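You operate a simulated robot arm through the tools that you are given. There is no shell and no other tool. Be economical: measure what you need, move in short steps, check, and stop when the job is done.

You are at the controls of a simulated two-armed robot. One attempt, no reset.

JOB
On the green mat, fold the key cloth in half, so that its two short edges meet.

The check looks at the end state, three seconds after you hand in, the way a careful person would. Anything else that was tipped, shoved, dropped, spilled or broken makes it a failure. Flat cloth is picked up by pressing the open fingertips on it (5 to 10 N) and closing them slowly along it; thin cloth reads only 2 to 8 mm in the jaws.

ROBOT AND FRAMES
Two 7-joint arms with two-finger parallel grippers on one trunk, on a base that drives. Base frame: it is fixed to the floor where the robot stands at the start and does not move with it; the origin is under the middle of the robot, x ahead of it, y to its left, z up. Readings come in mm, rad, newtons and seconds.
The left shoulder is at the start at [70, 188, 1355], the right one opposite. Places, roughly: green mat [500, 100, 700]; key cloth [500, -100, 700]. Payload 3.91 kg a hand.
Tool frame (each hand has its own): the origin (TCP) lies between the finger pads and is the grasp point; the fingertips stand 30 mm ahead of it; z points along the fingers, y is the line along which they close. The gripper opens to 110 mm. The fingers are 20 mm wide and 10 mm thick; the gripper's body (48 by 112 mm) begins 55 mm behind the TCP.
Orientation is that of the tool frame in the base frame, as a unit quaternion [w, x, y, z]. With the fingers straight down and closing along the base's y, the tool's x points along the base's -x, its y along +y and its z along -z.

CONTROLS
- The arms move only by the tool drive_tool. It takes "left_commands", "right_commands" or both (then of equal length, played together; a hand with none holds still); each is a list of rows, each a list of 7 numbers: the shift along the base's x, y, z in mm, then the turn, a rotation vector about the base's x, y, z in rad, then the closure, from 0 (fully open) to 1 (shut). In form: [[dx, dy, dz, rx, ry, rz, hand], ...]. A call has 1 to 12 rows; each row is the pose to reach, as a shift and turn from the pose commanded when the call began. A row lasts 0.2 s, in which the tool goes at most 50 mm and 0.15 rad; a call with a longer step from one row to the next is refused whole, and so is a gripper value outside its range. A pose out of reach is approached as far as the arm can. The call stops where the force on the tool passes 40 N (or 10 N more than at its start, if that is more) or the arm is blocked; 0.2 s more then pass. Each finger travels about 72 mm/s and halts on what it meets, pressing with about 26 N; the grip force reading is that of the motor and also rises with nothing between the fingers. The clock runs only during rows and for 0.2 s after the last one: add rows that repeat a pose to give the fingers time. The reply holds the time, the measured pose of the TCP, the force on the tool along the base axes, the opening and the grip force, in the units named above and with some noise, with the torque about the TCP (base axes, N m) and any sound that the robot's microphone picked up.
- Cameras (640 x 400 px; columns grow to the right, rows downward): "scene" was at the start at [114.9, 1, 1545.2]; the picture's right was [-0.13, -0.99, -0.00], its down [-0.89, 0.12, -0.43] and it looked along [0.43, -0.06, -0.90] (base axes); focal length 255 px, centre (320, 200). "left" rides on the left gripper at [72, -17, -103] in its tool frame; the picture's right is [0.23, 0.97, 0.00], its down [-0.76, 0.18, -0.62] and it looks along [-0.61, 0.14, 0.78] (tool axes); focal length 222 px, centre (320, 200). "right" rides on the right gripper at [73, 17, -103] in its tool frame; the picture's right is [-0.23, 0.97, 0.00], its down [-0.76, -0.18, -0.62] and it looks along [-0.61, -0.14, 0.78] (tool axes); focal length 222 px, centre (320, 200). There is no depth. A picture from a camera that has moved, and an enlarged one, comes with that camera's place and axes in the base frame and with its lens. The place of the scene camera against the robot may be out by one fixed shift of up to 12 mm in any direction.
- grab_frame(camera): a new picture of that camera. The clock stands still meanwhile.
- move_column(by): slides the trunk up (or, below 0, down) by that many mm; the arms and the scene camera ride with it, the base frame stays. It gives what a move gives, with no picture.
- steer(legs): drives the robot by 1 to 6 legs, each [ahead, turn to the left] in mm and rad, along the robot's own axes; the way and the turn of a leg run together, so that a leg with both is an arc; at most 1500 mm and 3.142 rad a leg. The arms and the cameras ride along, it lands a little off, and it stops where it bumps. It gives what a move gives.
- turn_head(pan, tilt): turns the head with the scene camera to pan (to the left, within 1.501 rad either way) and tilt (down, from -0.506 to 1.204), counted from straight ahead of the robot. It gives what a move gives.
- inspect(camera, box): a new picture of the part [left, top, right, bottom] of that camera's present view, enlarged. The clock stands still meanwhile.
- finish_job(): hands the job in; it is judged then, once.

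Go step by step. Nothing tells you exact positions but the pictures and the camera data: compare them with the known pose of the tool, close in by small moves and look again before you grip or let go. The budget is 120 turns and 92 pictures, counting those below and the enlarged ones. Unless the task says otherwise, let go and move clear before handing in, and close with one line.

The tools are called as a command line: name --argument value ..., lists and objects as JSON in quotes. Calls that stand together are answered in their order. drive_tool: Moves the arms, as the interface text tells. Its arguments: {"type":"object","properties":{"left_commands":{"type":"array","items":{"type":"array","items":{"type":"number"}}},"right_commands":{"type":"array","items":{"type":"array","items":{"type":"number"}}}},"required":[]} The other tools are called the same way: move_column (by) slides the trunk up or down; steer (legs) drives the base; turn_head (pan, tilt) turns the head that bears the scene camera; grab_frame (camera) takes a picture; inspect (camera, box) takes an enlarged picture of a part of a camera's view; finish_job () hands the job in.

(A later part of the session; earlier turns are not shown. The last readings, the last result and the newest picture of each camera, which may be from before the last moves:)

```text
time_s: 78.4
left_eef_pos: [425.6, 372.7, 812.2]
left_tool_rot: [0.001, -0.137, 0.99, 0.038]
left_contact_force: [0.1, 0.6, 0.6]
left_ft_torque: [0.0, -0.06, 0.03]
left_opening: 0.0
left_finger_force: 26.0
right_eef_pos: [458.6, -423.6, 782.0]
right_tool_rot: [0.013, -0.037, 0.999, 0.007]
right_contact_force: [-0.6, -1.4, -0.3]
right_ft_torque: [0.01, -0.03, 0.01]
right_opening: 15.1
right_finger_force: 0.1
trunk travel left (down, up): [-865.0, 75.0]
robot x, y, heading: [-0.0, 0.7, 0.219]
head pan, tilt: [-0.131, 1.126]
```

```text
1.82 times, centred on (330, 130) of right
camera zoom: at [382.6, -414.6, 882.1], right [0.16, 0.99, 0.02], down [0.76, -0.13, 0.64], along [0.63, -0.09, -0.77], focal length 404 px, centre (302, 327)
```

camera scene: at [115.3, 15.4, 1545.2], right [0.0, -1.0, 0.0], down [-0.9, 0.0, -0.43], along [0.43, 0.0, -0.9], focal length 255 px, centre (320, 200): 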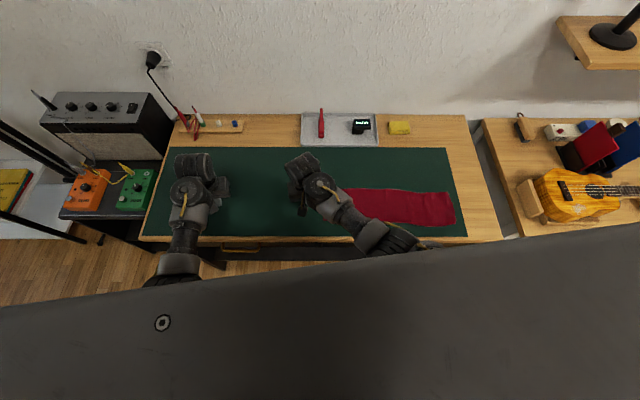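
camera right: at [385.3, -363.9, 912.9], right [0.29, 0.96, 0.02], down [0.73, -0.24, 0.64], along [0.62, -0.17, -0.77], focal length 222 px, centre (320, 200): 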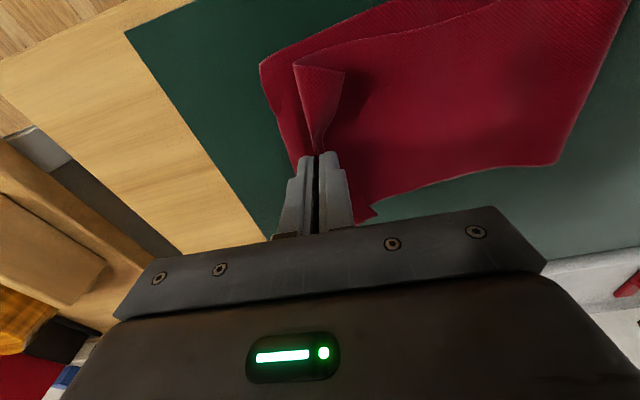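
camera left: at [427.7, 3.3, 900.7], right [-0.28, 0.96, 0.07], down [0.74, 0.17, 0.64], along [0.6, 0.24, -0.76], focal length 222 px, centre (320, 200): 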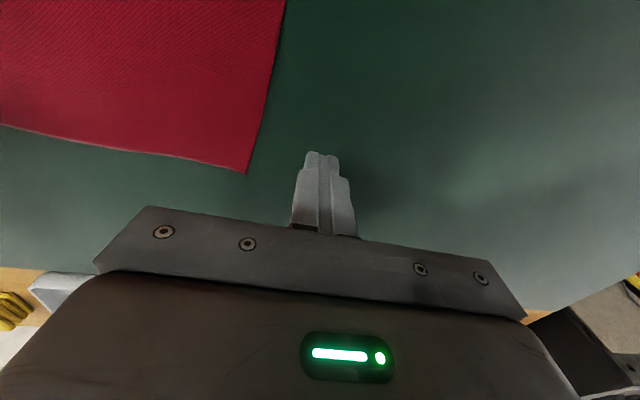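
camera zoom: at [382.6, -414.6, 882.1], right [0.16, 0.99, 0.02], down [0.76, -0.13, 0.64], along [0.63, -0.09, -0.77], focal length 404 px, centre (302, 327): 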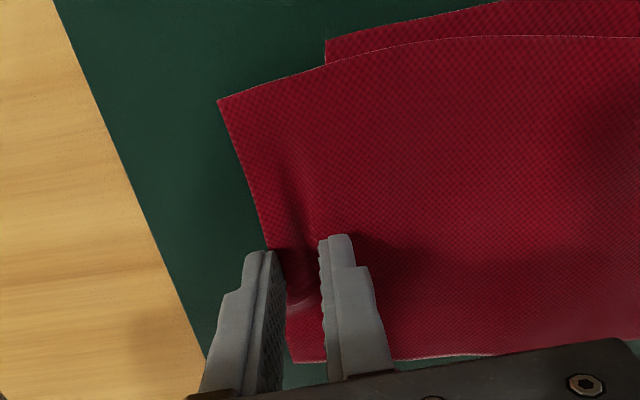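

The outer finger overlaps the edge by about 5 mm, as intended. I press and pinch.

drive_tool --right_commands '[[0, 0, -5, 0, 0, 0, 0.865], [0, 0, -9, 0, 0, 0, 0.865], [0, 0, -10, 0, 0, 0, 0.865], [0, 0, -10, 0, 0, 0, 0.885], [0, 0, -10, 0, 0, 0, 0.91], [0, 0, -10, 0, 0, 0, 0.935], [0, 0, -10, 0, 0, 0, 0.96], [0, 0, -10, 0, 0, 0, 0.98], [0, 0, -10, 0, 0, 0, 1], [0, 0, -10, 0, 0, 0, 1], [0, 0, -10, 0, 0, 0, 1]]'

drive_tool --right_commands '[[0, 4, 8, 0, 0, 0, 1], [0, 8, 18, 0, 0, 0, 1], [0, 14, 30, 0, 0, 0, 1], [0, 22, 40, 0, 0, 0, 1], [0, 35, 48, 0, 0, 0, 1], [0, 35, 48, 0, 0, 0, 1]]'

inspect --camera "right" --box '[180, 0, 480, 240]'

```text
time_s: 80.8
left_eef_pos: [425.2, 375.7, 811.5]
left_tool_rot: [0.0, -0.139, 0.99, 0.036]
left_contact_force: [0.8, -0.5, 1.0]
left_ft_torque: [0.03, -0.02, 0.03]
left_opening: 0.2
left_finger_force: 26.0
right_eef_pos: [458.1, -423.5, 775.3]
right_tool_rot: [0.014, -0.037, 0.999, 0.004]
right_contact_force: [5.2, 4.6, 24.0]
right_ft_torque: [0.25, -0.08, -0.03]
right_opening: 1.4
right_finger_force: 25.4
trunk travel left (down, up): [-865.0, 75.0]
robot x, y, heading: [2.7, 3.3, 0.222]
head pan, tilt: [-0.131, 1.126]
```

```text
time_s: 82.2
left_eef_pos: [427.2, 372.6, 813.5]
left_tool_rot: [0.001, -0.137, 0.99, 0.038]
left_contact_force: [0.8, 0.0, -0.3]
left_ft_torque: [-0.02, 0.03, -0.02]
left_opening: 0.1
left_finger_force: 26.3
right_eef_pos: [460.2, -391.1, 820.2]
right_tool_rot: [0.011, -0.036, 0.999, 0.008]
right_contact_force: [0.4, -0.2, -0.3]
right_ft_torque: [-0.01, 0.01, 0.02]
right_opening: 1.2
right_finger_force: 25.8
trunk travel left (down, up): [-865.0, 75.0]
robot x, y, heading: [-1.9, 0.9, 0.22]
head pan, tilt: [-0.131, 1.126]
```

```text
1.67 times, centred on (330, 120) of right
camera zoom: at [383.7, -382.4, 920.3], right [0.16, 0.99, 0.02], down [0.76, -0.13, 0.64], along [0.63, -0.09, -0.77], focal length 370 px, centre (303, 333)
```

zoom: 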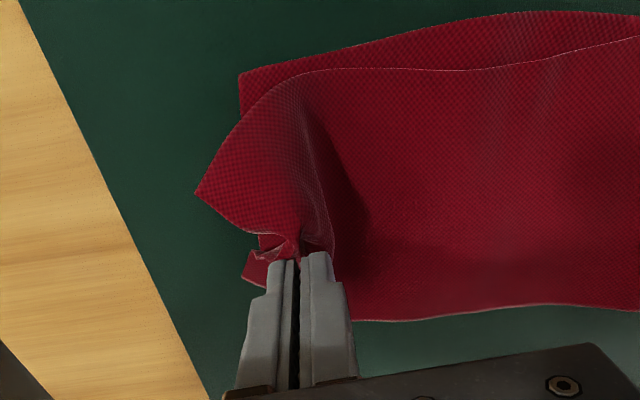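

Only the top layer is lifted and its corner points outward. I swing back to re-lay the flap, return slightly beyond the target, then lower with a small inward sweep so the lip lies outward.

drive_tool --right_commands '[[0, 18, 5, 0, 0, -0.05, 1], [0, 36, 8, 0, 0, -0.1, 1], [0, 52, 8, 0, 0, -0.15, 1], [0, 36, 8, 0, 0, -0.17, 1], [0, 18, 5, 0, 0, -0.17, 1], [0, 0, 0, 0, 0, -0.17, 1], [0, -15, -8, 0, 0, -0.17, 1], [0, -23, -16, 0, 0, -0.17, 1], [0, -19, -26, 0, 0, -0.17, 1], [0, -14, -36, 0, 0, -0.17, 1], [0, -9, -44, 0, 0, -0.17, 1], [0, -9, -44, 0, 0, -0.17, 1]]'

inspect --camera "right" --box '[180, 0, 480, 240]'

```text
time_s: 84.8
left_eef_pos: [425.2, 372.9, 813.3]
left_tool_rot: [0.0, -0.138, 0.99, 0.038]
left_contact_force: [0.4, -0.4, -0.2]
left_ft_torque: [-0.01, -0.02, -0.02]
left_opening: 0.4
left_finger_force: 26.1
right_eef_pos: [460.0, -400.8, 777.0]
right_tool_rot: [0.013, 0.049, 0.999, 0.006]
right_contact_force: [-0.2, -0.3, 2.2]
right_ft_torque: [-0.03, -0.02, 0.05]
right_opening: 1.0
right_finger_force: 26.1
trunk travel left (down, up): [-865.0, 75.0]
robot x, y, heading: [-0.5, -0.0, 0.225]
head pan, tilt: [-0.131, 1.126]
```

```text
1.67 times, centred on (330, 120) of right
camera zoom: at [385.5, -378.1, 876.8], right [0.32, 0.95, 0.02], down [0.72, -0.26, 0.64], along [0.61, -0.19, -0.77], focal length 370 px, centre (303, 333)
```

zoom: 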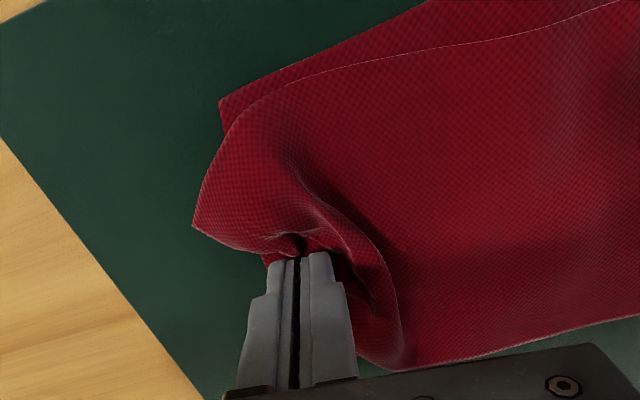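

The lip looks a bit twisted. I release, lift, and see how it settles.

drive_tool --right_commands '[[0, 0, 4, 0, 0, 0, 0.95], [0, 0, 6, 0, 0, 0, 0.88], [0, 0, 10, 0, 0, 0, 0.85], [0, 0, 25, 0, 0, 0, 0.85], [0, 0, 45, 0, 0, 0, 0.85], [0, 0, 45, 0, 0, 0, 0.85]]'

inspect --camera "right" --box '[180, 0, 480, 240]'

```text
time_s: 86.2
left_eef_pos: [426.8, 374.2, 812.5]
left_tool_rot: [0.0, -0.137, 0.99, 0.038]
left_contact_force: [0.2, 0.5, -0.6]
left_ft_torque: [0.02, -0.01, 0.03]
left_opening: 0.0
left_finger_force: 26.4
right_eef_pos: [459.8, -402.3, 820.7]
right_tool_rot: [0.013, 0.049, 0.999, 0.006]
right_contact_force: [0.8, 0.9, -0.4]
right_ft_torque: [0.04, 0.0, 0.01]
right_opening: 16.5
right_finger_force: 0.1
trunk travel left (down, up): [-865.0, 75.0]
robot x, y, heading: [0.2, -3.9, 0.216]
head pan, tilt: [-0.131, 1.126]
```

```text
1.67 times, centred on (330, 120) of right
camera zoom: at [386.0, -379.8, 921.7], right [0.32, 0.95, 0.02], down [0.72, -0.26, 0.64], along [0.61, -0.19, -0.77], focal length 370 px, centre (303, 333)
```

zoom: 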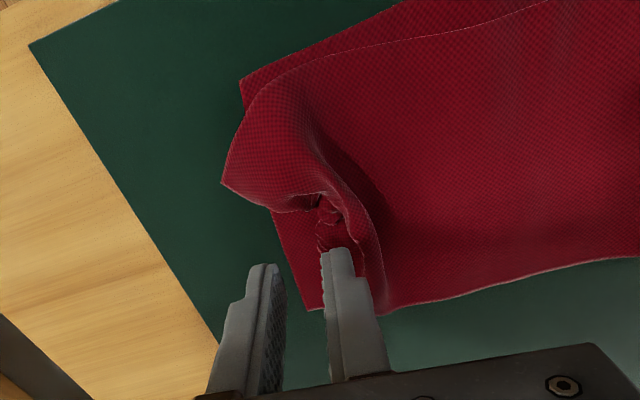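

The far half of the top edge is tucked under. I'll pinch the top layer further in, at y≈-345, and lift so the end hangs free and unrolls.

drive_tool --right_commands '[[3, 15, 0, 0, 0, 0, 0.82], [6, 32, -10, 0, 0, 0, 0.82], [8, 48, -25, 0, 0, 0, 0.82], [8, 55, -38, 0, 0, 0, 0.82], [8, 55, -46, 0, 0, 0, 0.82], [8, 55, -46, 0, 0, 0, 0.85], [8, 55, -46, 0, 0, 0, 0.88], [8, 55, -46, 0, 0, 0, 0.91], [8, 55, -46, 0, 0, 0, 0.94], [8, 55, -46, 0, 0, 0, 0.97], [8, 55, -46, 0, 0, 0, 1], [8, 55, -46, 0, 0, 0, 1]]'

drive_tool --right_commands '[[0, 0, 10, 0, 0, 0, 1], [0, 0, 22, 0, 0, 0, 1], [0, 0, 34, 0, 0, 0, 1], [0, 0, 46, 0, 0, 0, 1], [0, 0, 56, 0, 0, 0, 1], [0, 0, 62, 0, 0, 0, 1], [0, 0, 62, 0, 0, 0, 1]]'

grab_frame --camera "right"

```text
time_s: 88.8
left_eef_pos: [426.3, 373.0, 812.3]
left_tool_rot: [0.002, -0.138, 0.99, 0.037]
left_contact_force: [0.4, -0.7, -0.1]
left_ft_torque: [0.01, 0.0, 0.0]
left_opening: 0.0
left_finger_force: 26.1
right_eef_pos: [467.6, -346.7, 775.1]
right_tool_rot: [0.015, 0.049, 0.999, 0.005]
right_contact_force: [0.3, -6.7, 17.1]
right_ft_torque: [-0.34, 0.02, 0.01]
right_opening: 0.1
right_finger_force: 26.3
trunk travel left (down, up): [-865.0, 75.0]
robot x, y, heading: [-1.8, 2.5, 0.223]
head pan, tilt: [-0.131, 1.126]
```

```text
time_s: 90.4
left_eef_pos: [426.9, 374.2, 813.2]
left_tool_rot: [0.0, -0.138, 0.99, 0.038]
left_contact_force: [-0.2, 0.4, 0.8]
left_ft_torque: [-0.01, -0.01, -0.01]
left_opening: 0.0
left_finger_force: 26.8
right_eef_pos: [468.8, -345.2, 839.2]
right_tool_rot: [0.014, 0.049, 0.999, 0.005]
right_contact_force: [1.2, -1.4, -1.7]
right_ft_torque: [-0.02, -0.05, -0.01]
right_opening: 0.0
right_finger_force: 26.2
trunk travel left (down, up): [-865.0, 75.0]
robot x, y, heading: [-1.2, 1.0, 0.217]
head pan, tilt: [-0.131, 1.126]
```

```text
33 pictures are left
camera right: at [395.4, -323.2, 937.5], right [0.32, 0.95, 0.02], down [0.72, -0.26, 0.64], along [0.61, -0.19, -0.77], focal length 222 px, centre (320, 200)
```

right: 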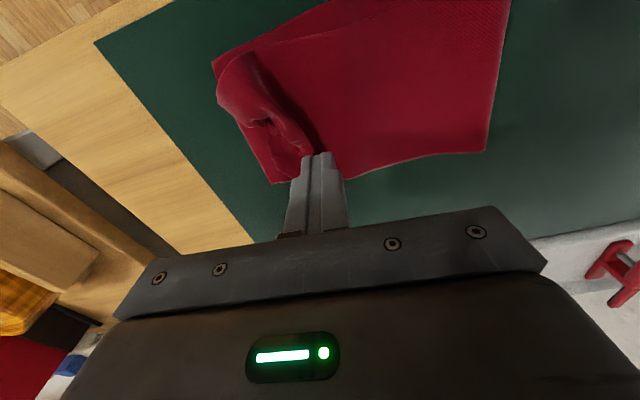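

The pinch missed, but a ridge is bunched around (455,-370). I straddle that and grip it.

drive_tool --right_commands '[[-4, -8, -15, 0, 0, 0, 0.6], [-8, -18, -30, 0, 0, 0, 0.6], [-12, -26, -45, 0, 0, 0, 0.6], [-12, -26, -60, 0, 0, 0, 0.6], [-12, -26, -64, 0, 0, 0, 0.6], [-12, -26, -64, 0, 0, 0, 0.68], [-12, -26, -64, 0, 0, 0, 0.76], [-12, -26, -64, 0, 0, 0, 0.84], [-12, -26, -64, 0, 0, 0, 0.92], [-12, -26, -64, 0, 0, 0, 1], [-12, -26, -64, 0, 0, 0, 1], [-12, -26, -64, 0, 0, 0, 1]]'

drive_tool --right_commands '[[0, 0, 10, 0, 0, 0, 1], [0, 3, 22, 0, 0, 0, 1], [0, 8, 34, 0, 0, 0, 1], [0, 15, 46, 0, 0, 0, 1], [0, 25, 56, 0, 0, 0, 1], [0, 35, 62, 0, 0, 0, 1], [0, 35, 62, 0, 0, 0, 1]]'

grab_frame --camera "right"

```text
time_s: 93.0
left_eef_pos: [424.6, 373.3, 813.1]
left_tool_rot: [0.002, -0.137, 0.99, 0.037]
left_contact_force: [0.5, -0.8, -0.4]
left_ft_torque: [-0.02, -0.02, 0.0]
left_opening: 0.0
left_finger_force: 25.5
right_eef_pos: [453.9, -372.2, 775.2]
right_tool_rot: [0.015, 0.049, 0.999, 0.005]
right_contact_force: [0.9, -14.9, 34.6]
right_ft_torque: [-0.48, 0.22, 0.15]
right_opening: 3.7
right_finger_force: 25.3
trunk travel left (down, up): [-865.0, 75.0]
robot x, y, heading: [-0.0, 0.3, 0.222]
head pan, tilt: [-0.131, 1.126]
```

```text
time_s: 94.6
left_eef_pos: [427.3, 372.1, 812.7]
left_tool_rot: [0.001, -0.138, 0.99, 0.038]
left_contact_force: [0.9, 0.5, 0.2]
left_ft_torque: [-0.01, 0.0, 0.02]
left_opening: 0.1
left_finger_force: 26.7
right_eef_pos: [455.2, -336.2, 834.6]
right_tool_rot: [0.014, 0.049, 0.999, 0.006]
right_contact_force: [0.8, 0.1, -0.3]
right_ft_torque: [0.0, -0.01, 0.0]
right_opening: 3.3
right_finger_force: 26.0
trunk travel left (down, up): [-865.0, 75.0]
robot x, y, heading: [2.0, -3.0, 0.22]
head pan, tilt: [-0.131, 1.126]
```

```text
32 pictures are left
camera right: at [382.0, -314.2, 933.8], right [0.32, 0.95, 0.02], down [0.72, -0.26, 0.64], along [0.61, -0.19, -0.77], focal length 222 px, centre (320, 200)
```

right: 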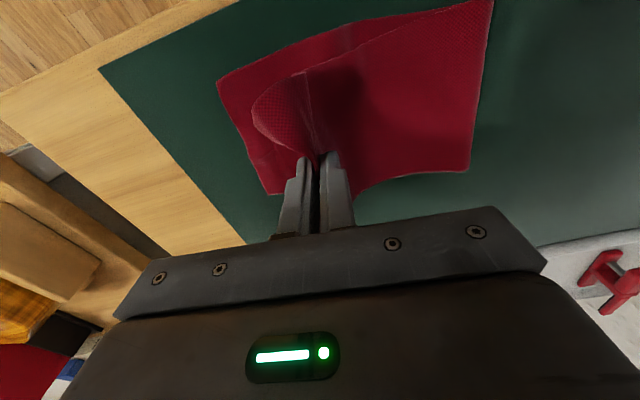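

Only the top layer is held and the lower layer is undisturbed. The cleanest fix is to unfold back to the left, the way that made the lip flip flat before, and then redo the fold with the landing corrected.

drive_tool --right_commands '[[0, 15, 0, 0, 0, 0, 1], [1, 35, 0, 0, 0, 0, 1], [2, 57, 0, 0, 0, 0, 1], [3, 80, 0, 0, 0, 0, 1], [4, 103, 0, 0, 0, 0, 1], [5, 126, 0, 0, 0, 0, 1], [6, 149, 0, 0, 0, 0, 1], [8, 172, 0, 0, 0, 0, 1], [10, 195, 0, 0, 0, 0, 1], [12, 218, 0, 0, 0, 0, 1], [14, 240, 0, 0, 0, 0, 1], [15, 255, 0, 0, 0, 0, 1]]'

drive_tool --right_commands '[[0, 18, -5, 0, 0, 0, 1], [0, 36, -10, 0, 0, 0, 1], [0, 54, -16, 0, 0, 0, 1], [0, 72, -22, 0, 0, 0, 1], [0, 85, -28, 0, 0, 0, 1], [0, 85, -40, 0, 0, 0, 1], [0, 85, -40, 0, 0, 0, 1]]'

grab_frame --camera "right"

```text
time_s: 97.2
left_eef_pos: [427.8, 373.9, 812.5]
left_tool_rot: [0.001, -0.138, 0.99, 0.038]
left_contact_force: [0.2, 0.4, 0.2]
left_ft_torque: [0.02, 0.0, -0.02]
left_opening: 0.0
left_finger_force: 25.5
right_eef_pos: [471.8, -81.0, 834.9]
right_tool_rot: [0.013, 0.049, 0.999, 0.006]
right_contact_force: [0.3, 0.0, -0.2]
right_ft_torque: [-0.03, -0.01, 0.0]
right_opening: 3.2
right_finger_force: 25.4
trunk travel left (down, up): [-865.0, 75.0]
robot x, y, heading: [2.4, 0.8, 0.22]
head pan, tilt: [-0.131, 1.126]
```

```text
time_s: 98.8
left_eef_pos: [426.5, 373.8, 811.9]
left_tool_rot: [0.002, -0.137, 0.99, 0.038]
left_contact_force: [0.5, -0.3, 0.4]
left_ft_torque: [-0.03, 0.01, -0.01]
left_opening: 0.0
left_finger_force: 26.5
right_eef_pos: [471.3, 3.1, 794.4]
right_tool_rot: [0.013, 0.049, 0.999, 0.006]
right_contact_force: [-0.1, 0.3, 0.1]
right_ft_torque: [0.03, 0.0, 0.02]
right_opening: 3.3
right_finger_force: 25.7
trunk travel left (down, up): [-865.0, 75.0]
robot x, y, heading: [-2.5, -2.7, 0.221]
head pan, tilt: [-0.131, 1.126]
```

```text
31 pictures are left
camera right: at [396.8, 25.3, 893.7], right [0.32, 0.95, 0.02], down [0.72, -0.26, 0.64], along [0.61, -0.19, -0.77], focal length 222 px, centre (320, 200)
```

right: 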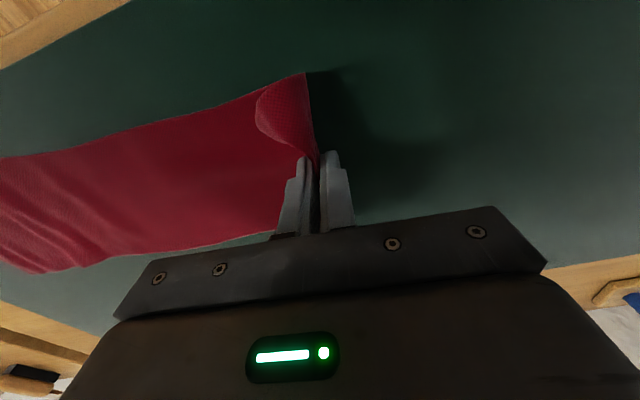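

As expected, the lip is on top. I lower, release and lift.

drive_tool --right_commands '[[0, 0, -8, 0, 0, 0, 1], [0, 0, -16, 0, 0, 0, 1], [0, 0, -16, 0, 0, 0, 0.95], [0, 0, -16, 0, 0, 0, 0.88], [0, 0, -16, 0, 0, 0, 0.88], [0, 0, 0, 0, 0, 0, 0.88], [0, 0, 20, 0, 0, 0, 0.88], [0, 0, 30, 0, 0, 0, 0.88], [0, 0, 30, 0, 0, 0, 0.88]]'

grab_frame --camera "right"

inspect --camera "scene" --box '[290, 130, 530, 280]'

```text
time_s: 100.8
left_eef_pos: [426.8, 374.0, 812.2]
left_tool_rot: [0.0, -0.138, 0.99, 0.038]
left_contact_force: [0.3, 0.1, 0.3]
left_ft_torque: [0.01, -0.03, 0.01]
left_opening: 0.0
left_finger_force: 25.7
right_eef_pos: [470.3, 1.9, 824.6]
right_tool_rot: [0.014, 0.049, 0.999, 0.005]
right_contact_force: [0.2, -0.3, 0.0]
right_ft_torque: [0.04, 0.03, -0.01]
right_opening: 13.1
right_finger_force: 0.0
trunk travel left (down, up): [-865.0, 75.0]
robot x, y, heading: [2.1, 1.0, 0.222]
head pan, tilt: [-0.131, 1.126]
```

```text
30 pictures are left
camera right: at [396.4, 24.5, 924.5], right [0.32, 0.95, 0.02], down [0.72, -0.26, 0.64], along [0.61, -0.19, -0.77], focal length 222 px, centre (320, 200)
```

right: 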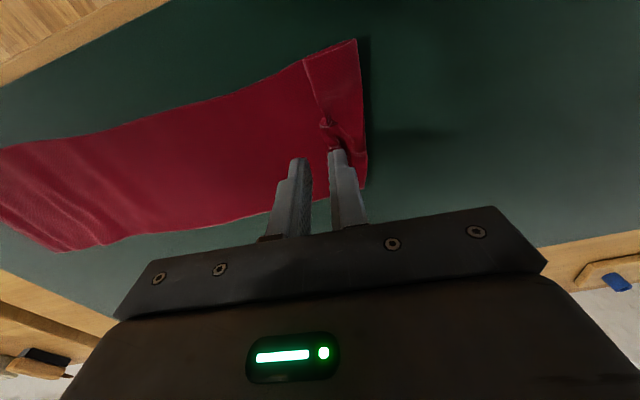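

```text
2.67 times, centred on (410, 205) of scene
camera zoom: at [114.3, 25.4, 1545.2], right [0.09, -1.0, 0.0], down [-0.9, -0.08, -0.43], along [0.43, 0.04, -0.9], focal length 680 px, centre (80, 187)
```

zoom: 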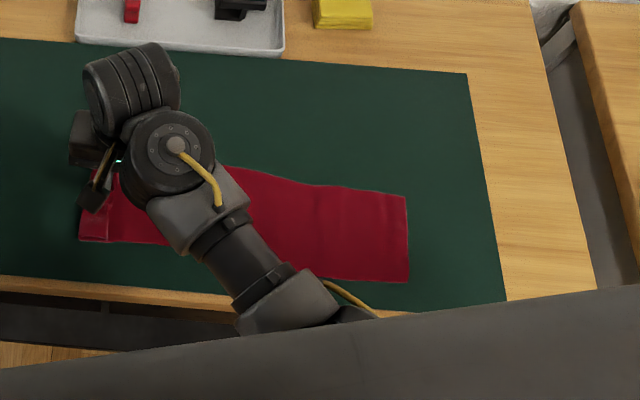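

The cloth is unfolded, with its right edge now at y≈-358 and the lip still doubled over on the left end. I press on that strip and drag it left to open it.

drive_tool --right_commands '[[2, 5, -15, 0, 0, 0, 1], [3, 12, -30, 0, 0, 0, 1], [3, 16, -42, 0, 0, 0, 1], [3, 18, -50, 0, 0, 0, 1], [3, 18, -52, 0, 0, 0, 1], [3, 23, -52, 0, 0, 0, 1], [3, 29, -52, 0, 0, 0, 1], [3, 35, -52, 0, 0, 0, 1], [3, 41, -52, 0, 0, 0, 1], [3, 47, -52, 0, 0, 0, 1], [3, 53, -52, 0, 0, 0, 1], [3, 59, -52, 0, 0, 0, 1]]'

grab_frame --camera "right"

```text
time_s: 102.5
left_eef_pos: [425.9, 374.1, 815.1]
left_tool_rot: [0.002, -0.139, 0.99, 0.038]
left_contact_force: [0.1, 0.5, 0.0]
left_ft_torque: [0.0, -0.01, 0.02]
left_opening: 0.2
left_finger_force: 26.4
right_eef_pos: [474.1, 34.6, 775.4]
right_tool_rot: [0.015, 0.051, 0.999, 0.007]
right_contact_force: [-8.1, -9.1, 25.8]
right_ft_torque: [-0.36, 0.19, -0.02]
right_opening: 0.0
right_finger_force: 26.3
trunk travel left (down, up): [-865.0, 75.0]
robot x, y, heading: [-1.5, -2.6, 0.219]
head pan, tilt: [-0.131, 1.126]
stopped in row 8 (right hand): the force on the tool passed its limit (the readings are from after the stop); the commanded pose is now the measured one
```

```text
28 pictures are left
camera right: at [400.1, 55.9, 874.7], right [0.32, 0.95, 0.02], down [0.72, -0.26, 0.64], along [0.61, -0.19, -0.77], focal length 222 px, centre (320, 200)
```

right: 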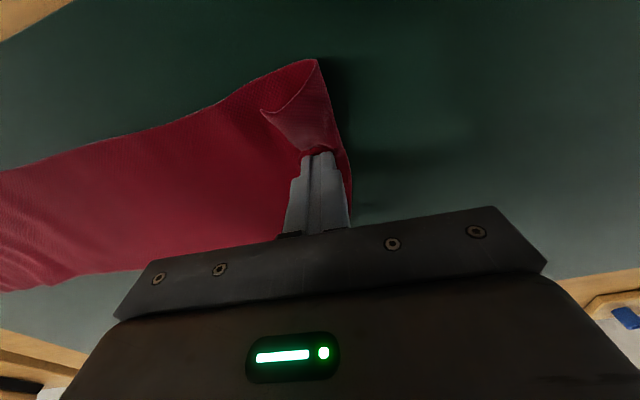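

The doubled lip is being pulled open at its middle. I continue dragging with a lighter press.

drive_tool --right_commands '[[0, 0, 1, 0, 0, 0, 1], [0, 5, 1, 0, 0, 0, 1], [0, 10, 1, 0, 0, 0, 1], [0, 15, 1, 0, 0, 0, 1], [0, 20, 1, 0, 0, 0, 1], [0, 25, 1, 0, 0, 0, 1], [0, 30, 1, 0, 0, 0, 1], [0, 30, 15, 0, 0, 0, 1], [0, 20, 35, 0, 0, 0, 1], [0, 10, 45, 0, 0, 0, 1]]'

grab_frame --camera "right"

```text
time_s: 103.9
left_eef_pos: [425.9, 371.4, 814.6]
left_tool_rot: [0.002, -0.138, 0.99, 0.037]
left_contact_force: [0.5, -0.5, -0.7]
left_ft_torque: [-0.03, -0.02, 0.02]
left_opening: 0.1
left_finger_force: 25.7
right_eef_pos: [472.9, 53.1, 774.9]
right_tool_rot: [0.016, 0.052, 0.999, 0.004]
right_contact_force: [-8.5, -9.1, 27.3]
right_ft_torque: [-0.36, 0.23, -0.04]
right_opening: 0.0
right_finger_force: 25.5
trunk travel left (down, up): [-865.0, 75.0]
robot x, y, heading: [-1.2, 0.8, 0.219]
head pan, tilt: [-0.131, 1.126]
stopped in row 6 (right hand): the force on the tool passed its limit (the readings are from after the stop); the commanded pose is now the measured one
```

```text
27 pictures are left
camera right: at [399.6, 75.8, 874.4], right [0.33, 0.95, 0.02], down [0.72, -0.26, 0.65], along [0.61, -0.2, -0.76], focal length 222 px, centre (320, 200)
```

right: 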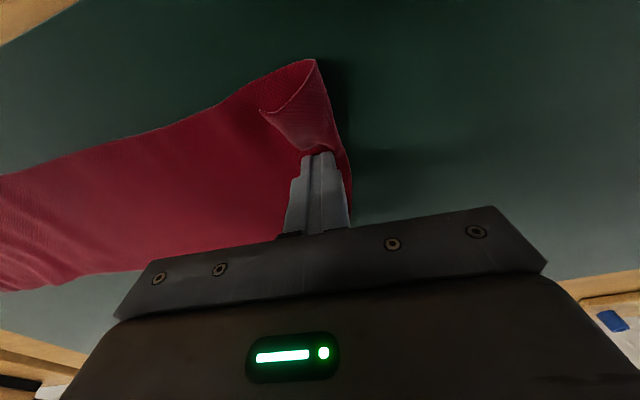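

The whole cloth now moves with the doubled lip. I use the recipe that worked on the other end: pinch well inside on the single layer, lift so the end hangs and opens, and lay it out with a sweep.

drive_tool --right_commands '[[0, 0, 12, 0, 0, 0, 1], [0, -16, 25, 0, 0, 0, 0.8], [0, -32, 25, 0, 0, 0, 0.77], [0, -48, 15, 0, 0, 0, 0.77], [0, -48, 3, 0, 0, 0, 0.77], [0, -48, -2, 0, 0, 0, 0.77], [0, -48, -2, 0, 0, 0, 0.82], [0, -48, -2, 0, 0, 0, 0.87], [0, -48, -2, 0, 0, 0, 0.92], [0, -48, -2, 0, 0, 0, 0.97], [0, -48, -2, 0, 0, 0, 1], [0, -48, -2, 0, 0, 0, 1]]'

drive_tool --right_commands '[[0, 0, 10, 0, 0, 0, 1], [0, -2, 22, 0, 0, 0, 1], [0, -4, 34, 0, 0, 0, 1], [0, -6, 46, 0, 0, 0, 1], [0, -8, 58, 0, 0, 0, 1], [0, -10, 66, 0, 0, 0, 1], [0, -10, 66, 0, 0, 0, 1], [0, -10, 66, 0, 0, 0, 1]]'

grab_frame --camera "right"

```text
time_s: 106.4
left_eef_pos: [425.6, 373.0, 813.9]
left_tool_rot: [0.002, -0.138, 0.99, 0.038]
left_contact_force: [-0.4, 0.2, 0.0]
left_ft_torque: [0.03, -0.01, 0.0]
left_opening: 0.0
left_finger_force: 26.2
right_eef_pos: [475.6, 8.7, 774.2]
right_tool_rot: [0.019, 0.051, 0.998, 0.005]
right_contact_force: [-7.1, -4.1, 19.6]
right_ft_torque: [-0.18, 0.41, 0.03]
right_opening: 2.1
right_finger_force: 26.5
trunk travel left (down, up): [-865.0, 75.0]
robot x, y, heading: [1.7, -0.7, 0.22]
head pan, tilt: [-0.131, 1.126]
stopped in row 12 (right hand): the force on the tool passed its limit (the readings are from after the stop); the commanded pose is now the measured one
```

```text
time_s: 108.2
left_eef_pos: [426.5, 374.1, 813.2]
left_tool_rot: [0.001, -0.137, 0.99, 0.038]
left_contact_force: [-0.7, 0.4, -0.2]
left_ft_torque: [-0.01, 0.02, 0.03]
left_opening: 0.0
left_finger_force: 26.1
right_eef_pos: [475.7, -1.9, 837.6]
right_tool_rot: [0.017, 0.05, 0.999, 0.005]
right_contact_force: [1.0, 0.3, -0.2]
right_ft_torque: [0.04, 0.03, -0.02]
right_opening: 1.9
right_finger_force: 26.7
trunk travel left (down, up): [-865.0, 75.0]
robot x, y, heading: [1.7, 2.7, 0.216]
head pan, tilt: [-0.131, 1.126]
```

```text
26 pictures are left
camera right: at [402.2, 20.7, 938.3], right [0.32, 0.95, 0.02], down [0.72, -0.26, 0.65], along [0.62, -0.2, -0.76], focal length 222 px, centre (320, 200)
```

right: 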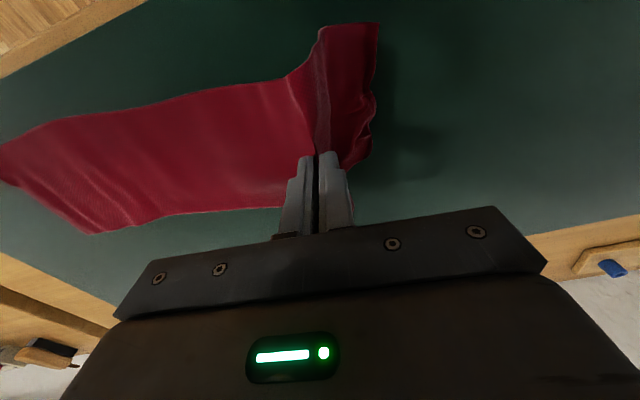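

The end is hanging and open. I lay it down with an inward sweep, then release.

drive_tool --right_commands '[[0, -4, -10, 0, 0, 0, 1], [0, -10, -22, 0, 0, 0, 1], [0, -17, -34, 0, 0, 0, 1], [0, -24, -46, 0, 0, 0, 1], [0, -30, -56, 0, 0, 0, 1], [0, -34, -62, 0, 0, 0, 1], [0, -34, -62, 0, 0, 0, 0.94], [0, -34, -62, 0, 0, 0, 0.87], [0, -34, -50, 0, 0, 0, 0.8], [0, -34, -30, 0, 0, 0, 0.8], [0, -34, -10, 0, 0, 0, 0.8], [0, -34, -10, 0, 0, 0, 0.8]]'

grab_frame --camera "right"

```text
time_s: 110.8
left_eef_pos: [426.3, 374.8, 813.5]
left_tool_rot: [0.001, -0.137, 0.99, 0.038]
left_contact_force: [0.1, -0.1, -0.2]
left_ft_torque: [-0.02, -0.01, -0.01]
left_opening: 0.2
left_finger_force: 26.0
right_eef_pos: [477.2, -36.7, 828.8]
right_tool_rot: [0.018, 0.051, 0.999, 0.004]
right_contact_force: [-0.2, -0.7, 0.3]
right_ft_torque: [0.01, 0.05, 0.0]
right_opening: 22.2
right_finger_force: 0.1
trunk travel left (down, up): [-865.0, 75.0]
robot x, y, heading: [-0.8, 0.9, 0.215]
head pan, tilt: [-0.131, 1.126]
```

```text
25 pictures are left
camera right: at [402.7, -14.6, 928.3], right [0.32, 0.95, 0.02], down [0.72, -0.26, 0.65], along [0.62, -0.2, -0.76], focal length 222 px, centre (320, 200)
```

right: 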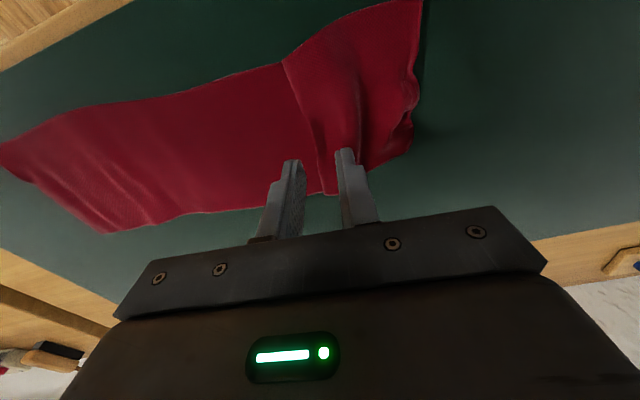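

The end is open, with its edge at y≈45 and a pleat near y≈-30. I press near the edge and drag left to flatten it.

drive_tool --right_commands '[[0, 20, 0, 0, 0, 0, 1], [0, 40, -10, 0, 0, 0, 1], [0, 58, -28, 0, 0, 0, 1], [0, 58, -44, 0, 0, 0, 1], [0, 58, -53, 0, 0, 0, 1], [0, 58, -54.5, 0, 0, 0, 1], [0, 63, -54.5, 0, 0, 0, 1], [0, 69, -54.5, 0, 0, 0, 1], [0, 75, -54.5, 0, 0, 0, 1], [0, 81, -54.5, 0, 0, 0, 1], [0, 87, -54.5, 0, 0, 0, 1], [0, 93, -54.5, 0, 0, 0, 1]]'

drive_tool --right_commands '[[0, 5, 0.5, 0, 0, 0, 1], [0, 10, 0.5, 0, 0, 0, 1], [0, 15, 0.5, 0, 0, 0, 1], [0, 20, 0.5, 0, 0, 0, 1]]'

grab_frame --camera "right"

```text
time_s: 113.4
left_eef_pos: [426.2, 373.4, 815.1]
left_tool_rot: [0.002, -0.137, 0.99, 0.039]
left_contact_force: [-0.2, -0.5, -0.1]
left_ft_torque: [0.0, -0.03, -0.02]
left_opening: 0.0
left_finger_force: 26.0
right_eef_pos: [475.9, 52.1, 774.0]
right_tool_rot: [0.019, 0.052, 0.998, 0.002]
right_contact_force: [0.5, -5.7, 24.8]
right_ft_torque: [-0.14, 0.12, 0.06]
right_opening: 0.1
right_finger_force: 26.1
trunk travel left (down, up): [-865.0, 75.0]
robot x, y, heading: [1.6, -1.0, 0.218]
head pan, tilt: [-0.131, 1.126]
```

```text
time_s: 113.9
left_eef_pos: [425.5, 374.5, 814.8]
left_tool_rot: [0.003, -0.138, 0.99, 0.038]
left_contact_force: [-0.2, -0.4, -0.6]
left_ft_torque: [-0.01, 0.02, -0.01]
left_opening: 0.1
left_finger_force: 26.5
right_eef_pos: [477.0, 52.4, 774.9]
right_tool_rot: [0.022, 0.052, 0.998, -0.001]
right_contact_force: [-10.3, -4.4, 27.5]
right_ft_torque: [-0.07, 0.49, 0.02]
right_opening: 0.0
right_finger_force: 25.5
trunk travel left (down, up): [-865.0, 75.0]
robot x, y, heading: [-0.8, -1.0, 0.217]
head pan, tilt: [-0.131, 1.126]
stopped in row 2 (right hand): the force on the tool passed its limit (the readings are from after the stop); the commanded pose is now the measured one
```

```text
24 pictures are left
camera right: at [402.0, 75.9, 872.8], right [0.33, 0.94, 0.01], down [0.71, -0.25, 0.66], along [0.62, -0.21, -0.75], focal length 222 px, centre (320, 200)
```

right: 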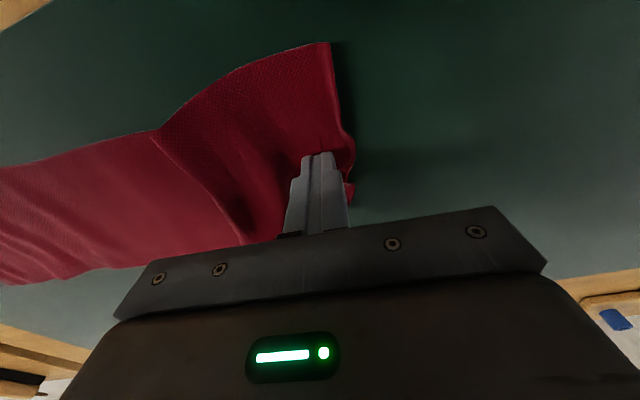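

The right arm hits its reach limit here. I raise it and turn the robot another 0.2 rad left, which suits the right arm at both ends of the cloth.

drive_tool --right_commands '[[0, -3, 12, 0, 0, 0, 1], [0, -6, 28, 0, 0, 0, 1], [0, -6, 40, 0, 0, 0, 1], [0, -6, 40, 0, 0, 0, 1]]'

steer --legs '[[0, 0.2]]'

grab_frame --camera "scene"

```text
time_s: 114.9
left_eef_pos: [426.8, 373.0, 812.8]
left_tool_rot: [0.002, -0.137, 0.99, 0.038]
left_contact_force: [0.7, 0.3, -0.3]
left_ft_torque: [-0.03, -0.01, 0.0]
left_opening: 0.1
left_finger_force: 26.2
right_eef_pos: [479.6, 47.6, 812.7]
right_tool_rot: [0.02, 0.053, 0.998, -0.001]
right_contact_force: [0.5, 0.2, -0.6]
right_ft_torque: [0.01, 0.05, 0.04]
right_opening: 0.2
right_finger_force: 26.1
trunk travel left (down, up): [-865.0, 75.0]
robot x, y, heading: [0.9, -1.9, 0.217]
head pan, tilt: [-0.131, 1.126]
```

```text
time_s: 116.0
left_eef_pos: [341.1, 452.7, 813.1]
left_tool_rot: [-0.003, -0.238, 0.97, 0.038]
left_contact_force: [-0.1, -0.1, -0.7]
left_ft_torque: [-0.01, 0.01, -0.01]
left_opening: 0.0
left_finger_force: 26.1
right_eef_pos: [459.5, 142.7, 812.2]
right_tool_rot: [0.02, -0.049, 0.999, 0.001]
right_contact_force: [0.0, -0.3, 0.1]
right_ft_torque: [-0.03, 0.02, -0.05]
right_opening: 0.0
right_finger_force: 26.0
trunk travel left (down, up): [-865.0, 75.0]
robot x, y, heading: [-0.6, -2.1, 0.425]
head pan, tilt: [-0.131, 1.126]
```

```text
23 pictures are left
camera scene: at [108.8, 47.2, 1545.2], right [0.29, -0.96, 0.0], down [-0.86, -0.26, -0.43], along [0.41, 0.12, -0.9], focal length 255 px, centre (320, 200)
```

scene: 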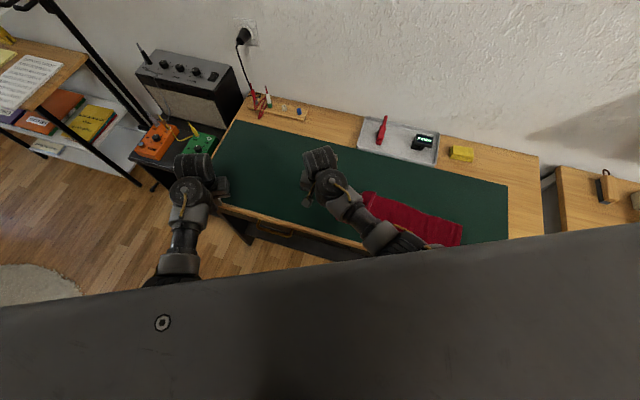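

The right hand is clear. I resume the outward drag of the left end from y≈55.

drive_tool --right_commands '[[5, -22, 0, 0, 0.02, -0.04, 1], [10, -45, 0, 0, 0.04, -0.08, 1], [15, -68, -8, 0, 0.04, -0.12, 1], [18, -86, -20, 0, 0.04, -0.15, 1], [18, -86, -33, 0, 0.04, -0.15, 1], [18, -86, -38.5, 0, 0.04, -0.15, 1], [18, -80, -38.5, 0, 0.04, -0.15, 1], [18, -73, -38.5, 0, 0.04, -0.15, 1], [18, -66, -38.5, 0, 0.04, -0.15, 1], [18, -59, -38.5, 0, 0.04, -0.15, 1], [18, -52, -38.5, 0, 0.04, -0.15, 1], [18, -45, -38.5, 0, 0.04, -0.15, 1]]'

grab_frame --camera "right"

```text
time_s: 118.6
left_eef_pos: [342.8, 451.8, 814.0]
left_tool_rot: [-0.003, -0.238, 0.971, 0.039]
left_contact_force: [-0.3, -0.2, -0.2]
left_ft_torque: [0.02, 0.02, -0.02]
left_opening: 0.0
left_finger_force: 26.0
right_eef_pos: [477.8, 100.7, 775.2]
right_tool_rot: [0.001, 0.025, 1.0, 0.001]
right_contact_force: [0.5, -6.8, 14.1]
right_ft_torque: [-0.15, -0.13, -0.04]
right_opening: 0.0
right_finger_force: 26.1
trunk travel left (down, up): [-865.0, 75.0]
robot x, y, heading: [0.8, 0.7, 0.422]
head pan, tilt: [-0.131, 1.126]
```

```text
22 pictures are left
camera right: at [405.6, 118.2, 876.1], right [0.28, 0.96, 0.0], down [0.75, -0.22, 0.62], along [0.6, -0.17, -0.78], focal length 222 px, centre (320, 200)
```

right: 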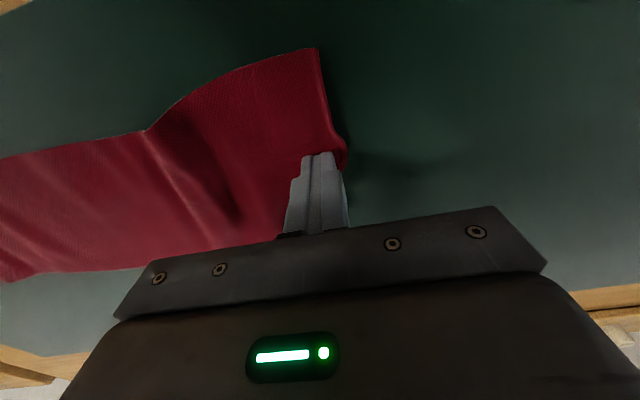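

The pleat is shrinking. I drag another 40 mm.

drive_tool --right_commands '[[0, 7, 0, 0, 0, 0, 1], [0, 14, 0, 0, 0, 0, 1], [0, 21, 0, 0, 0, 0, 1], [0, 28, 0, 0, 0, 0, 1], [0, 35, 0, 0, 0, 0, 1], [0, 42, 0, 0, 0, 0, 1], [0, 42, 12, 0, 0, 0, 1], [0, 42, 30, 0, 0, 0, 1], [0, 42, 40, 0, 0, 0, 0.85], [0, 42, 40, 0, 0, 0, 0.85]]'

turn_head --pan -0.6 --tilt 1.05

grab_frame --camera "right"

grab_frame --camera "scene"

```text
time_s: 120.0
left_eef_pos: [339.6, 451.5, 815.1]
left_tool_rot: [-0.001, -0.237, 0.971, 0.037]
left_contact_force: [-0.3, 0.7, 0.1]
left_ft_torque: [-0.02, 0.0, 0.02]
left_opening: 0.1
left_finger_force: 26.2
right_eef_pos: [479.4, 128.4, 774.2]
right_tool_rot: [0.004, 0.026, 1.0, -0.004]
right_contact_force: [-13.3, -6.5, 33.0]
right_ft_torque: [-0.03, 0.27, 0.04]
right_opening: 0.2
right_finger_force: 26.0
trunk travel left (down, up): [-865.0, 75.0]
robot x, y, heading: [-2.5, -1.2, 0.422]
head pan, tilt: [-0.131, 1.126]
stopped in row 6 (right hand): the force on the tool passed its limit (the readings are from after the stop); the commanded pose is now the measured one
```

```text
time_s: 120.9
left_eef_pos: [339.4, 451.8, 815.0]
left_tool_rot: [-0.001, -0.237, 0.971, 0.037]
left_contact_force: [0.5, -0.3, -1.1]
left_ft_torque: [-0.04, 0.01, -0.02]
left_opening: 0.1
left_finger_force: 25.9
right_eef_pos: [477.1, 127.9, 774.2]
right_tool_rot: [0.004, 0.026, 1.0, -0.003]
right_contact_force: [-8.7, -4.0, 39.9]
right_ft_torque: [0.06, 0.14, 0.03]
right_opening: 0.0
right_finger_force: 26.2
trunk travel left (down, up): [-865.0, 75.0]
robot x, y, heading: [-0.9, 0.1, 0.423]
head pan, tilt: [-0.6, 1.051]
```

```text
21 pictures are left
camera right: at [405.3, 148.3, 875.1], right [0.28, 0.96, 0.0], down [0.75, -0.21, 0.63], along [0.61, -0.18, -0.78], focal length 222 px, centre (320, 200)
```

right: 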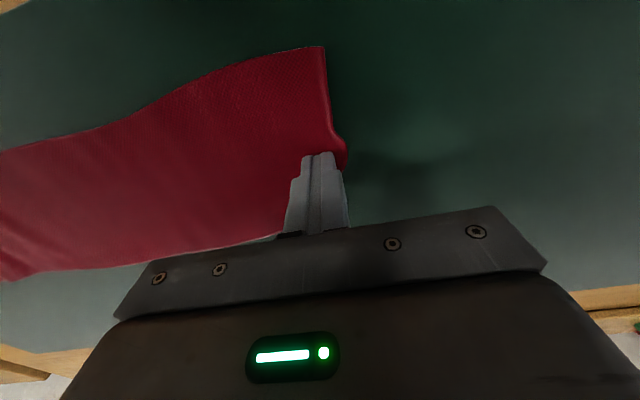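

```text
20 pictures are left
camera scene: at [109.2, 15.6, 1550.6], right [-0.18, -0.98, 0.0], down [-0.85, 0.15, -0.5], along [0.49, -0.09, -0.87], focal length 255 px, centre (320, 200)
```

scene: 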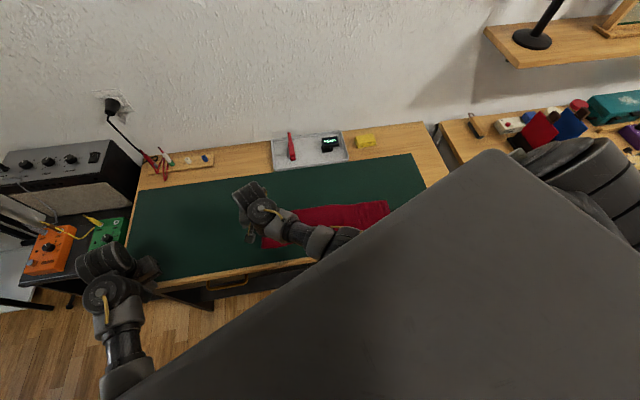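

The cloth is flat again: left edge y≈146, right edge y≈-307. I set up the edge pinch at y≈133, the same way as before.

drive_tool --right_commands '[[0, 0, 8, 0, 0, 0, 1], [0, 0, 16, 0, 0, 0, 0.845], [-2, 5, 16, 0, 0, 0, 0.845], [-2, 5, 10, 0, 0, 0, 0.845], [-2, 5, 10, 0, 0, 0, 0.845]]'

inspect --camera "right" --box '[220, 30, 440, 240]'

```text
time_s: 122.1
left_eef_pos: [343.0, 451.4, 812.5]
left_tool_rot: [-0.003, -0.238, 0.971, 0.038]
left_contact_force: [0.3, 0.0, -0.5]
left_ft_torque: [0.0, -0.05, -0.01]
left_opening: 0.0
left_finger_force: 26.1
right_eef_pos: [477.2, 134.2, 780.8]
right_tool_rot: [0.0, 0.026, 1.0, -0.005]
right_contact_force: [-0.1, -0.6, 0.1]
right_ft_torque: [0.01, 0.01, 0.03]
right_opening: 17.0
right_finger_force: 0.0
trunk travel left (down, up): [-865.0, 75.0]
robot x, y, heading: [-0.5, 2.1, 0.424]
head pan, tilt: [-0.6, 1.051]
```

```text
1.90 times, centred on (330, 135) of right
camera zoom: at [405.5, 154.1, 882.3], right [0.28, 0.96, -0.01], down [0.75, -0.21, 0.63], along [0.6, -0.18, -0.78], focal length 423 px, centre (301, 324)
```

zoom: 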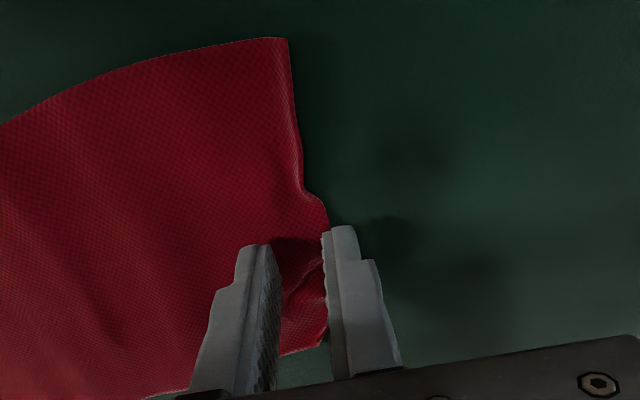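

The edge lies right at the outer finger's pad. I shift 5 mm inward, press and pinch.

drive_tool --right_commands '[[0, -5, 0, 0, 0, 0, 0.845], [0, -5, -5, 0, 0, 0, 0.845], [0, -5, -8.5, 0, 0, 0, 0.845], [0, -5, -8.5, 0, 0, 0, 0.865], [0, -5, -8.5, 0, 0, 0, 0.89], [0, -5, -8.5, 0, 0, 0, 0.92], [0, -5, -8.5, 0, 0, 0, 0.95], [0, -5, -8.5, 0, 0, 0, 0.98], [0, -5, -8.5, 0, 0, 0, 1], [0, -5, -8.5, 0, 0, 0, 1], [0, -5, -8.5, 0, 0, 0, 1]]'

inspect --camera "right" --box '[220, 30, 440, 240]'

```text
time_s: 124.5
left_eef_pos: [340.6, 451.3, 813.9]
left_tool_rot: [-0.002, -0.238, 0.971, 0.038]
left_contact_force: [-0.9, 0.2, 0.0]
left_ft_torque: [-0.01, 0.0, 0.01]
left_opening: 0.0
left_finger_force: 25.7
right_eef_pos: [477.7, 129.0, 773.6]
right_tool_rot: [0.004, 0.027, 1.0, -0.004]
right_contact_force: [3.6, 7.9, 30.7]
right_ft_torque: [0.29, 0.01, -0.05]
right_opening: 1.7
right_finger_force: 26.0
trunk travel left (down, up): [-865.0, 75.0]
robot x, y, heading: [0.9, -1.3, 0.42]
head pan, tilt: [-0.6, 1.051]
```

```text
1.90 times, centred on (330, 135) of right
camera zoom: at [405.1, 149.8, 875.2], right [0.28, 0.96, -0.01], down [0.75, -0.21, 0.63], along [0.6, -0.18, -0.78], focal length 423 px, centre (301, 324)
```

zoom: 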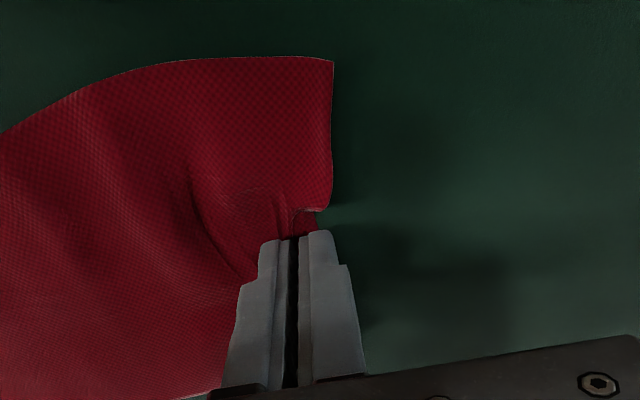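

Gripped at 1.7 mm. I lift and carry it right in a low arc, with the hand vertical this time.

drive_tool --right_commands '[[0, -4, 14, 0, 0, 0, 1], [0, -10, 28, 0, 0, 0, 1], [0, -20, 40, 0, 0, 0, 1], [0, -34, 50, 0, 0, 0, 1], [0, -50, 58, 0, 0, 0, 1], [0, -68, 60, 0, 0, 0, 1], [0, -88, 60, 0, 0, 0, 1], [0, -108, 60, 0, 0, 0, 1], [-1, -128, 60, 0, 0, 0, 1], [-2, -148, 60, 0, 0, 0, 1], [-3, -168, 60, 0, 0, 0, 1], [-4, -188, 60, 0, 0, 0, 1]]'

drive_tool --right_commands '[[-1, -18, -1, 0, 0, 0, 1], [-2, -36, -2, 0, 0, 0, 1], [-4, -54, -4, 0, 0, 0, 1], [-5, -72, -6, 0, 0, 0, 1], [-6, -90, -8, 0, 0, 0, 1], [-8, -108, -10, 0, 0, 0, 1], [-9, -126, -12, 0, 0, 0, 1], [-10, -144, -14, 0, 0, 0, 1], [-10, -160, -16, 0, 0, 0, 1], [-10, -176, -18, 0, 0, 0, 1], [-10, -190, -20, 0, 0, 0, 1], [-10, -190, -20, 0, 0, 0, 1]]'

grab_frame --camera "right"

```text
time_s: 127.1
left_eef_pos: [342.9, 451.6, 814.0]
left_tool_rot: [-0.003, -0.238, 0.971, 0.038]
left_contact_force: [-0.3, 0.3, 0.8]
left_ft_torque: [-0.02, -0.02, -0.01]
left_opening: 0.1
left_finger_force: 25.9
right_eef_pos: [475.3, -60.0, 834.7]
right_tool_rot: [0.002, 0.027, 1.0, -0.004]
right_contact_force: [-0.3, 0.4, -0.1]
right_ft_torque: [0.01, -0.02, 0.01]
right_opening: 1.6
right_finger_force: 25.8
trunk travel left (down, up): [-865.0, 75.0]
robot x, y, heading: [0.9, -1.2, 0.422]
head pan, tilt: [-0.6, 1.051]
```

```text
time_s: 129.7
left_eef_pos: [341.9, 451.4, 812.1]
left_tool_rot: [-0.003, -0.237, 0.971, 0.038]
left_contact_force: [0.5, 0.1, 0.4]
left_ft_torque: [0.04, -0.04, -0.02]
left_opening: 0.2
left_finger_force: 25.4
right_eef_pos: [463.4, -246.5, 812.1]
right_tool_rot: [0.002, 0.026, 1.0, -0.005]
right_contact_force: [0.1, -0.2, 0.8]
right_ft_torque: [-0.03, -0.02, -0.01]
right_opening: 1.5
right_finger_force: 25.6
trunk travel left (down, up): [-865.0, 75.0]
robot x, y, heading: [0.6, -3.0, 0.423]
head pan, tilt: [-0.6, 1.051]
```

```text
17 pictures are left
camera right: at [391.5, -227.5, 912.7], right [0.28, 0.96, -0.01], down [0.75, -0.21, 0.63], along [0.6, -0.18, -0.78], focal length 222 px, centre (320, 200)
```

right: 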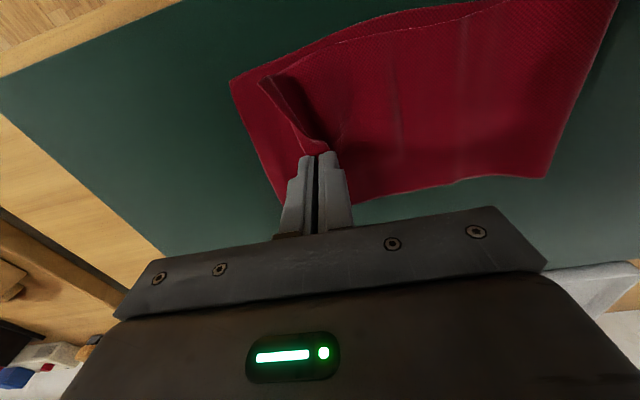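

The lower edge is at y≈-299. I zoom in on the held lip.

inspect --camera "right" --box '[220, 40, 420, 220]'

```text
2.22 times, centred on (320, 130) of right
camera zoom: at [391.5, -227.5, 912.7], right [0.28, 0.96, -0.01], down [0.75, -0.21, 0.63], along [0.6, -0.18, -0.78], focal length 494 px, centre (320, 356)
```

zoom: 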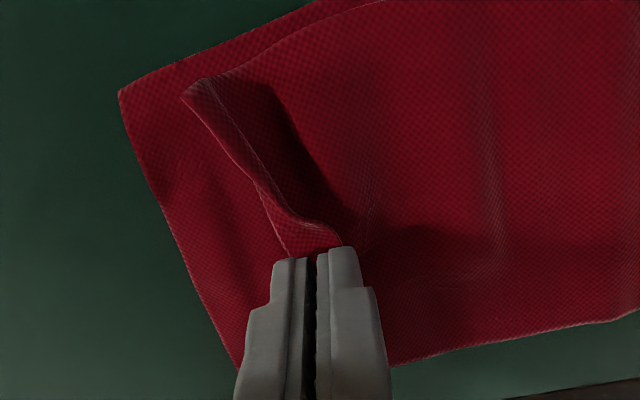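

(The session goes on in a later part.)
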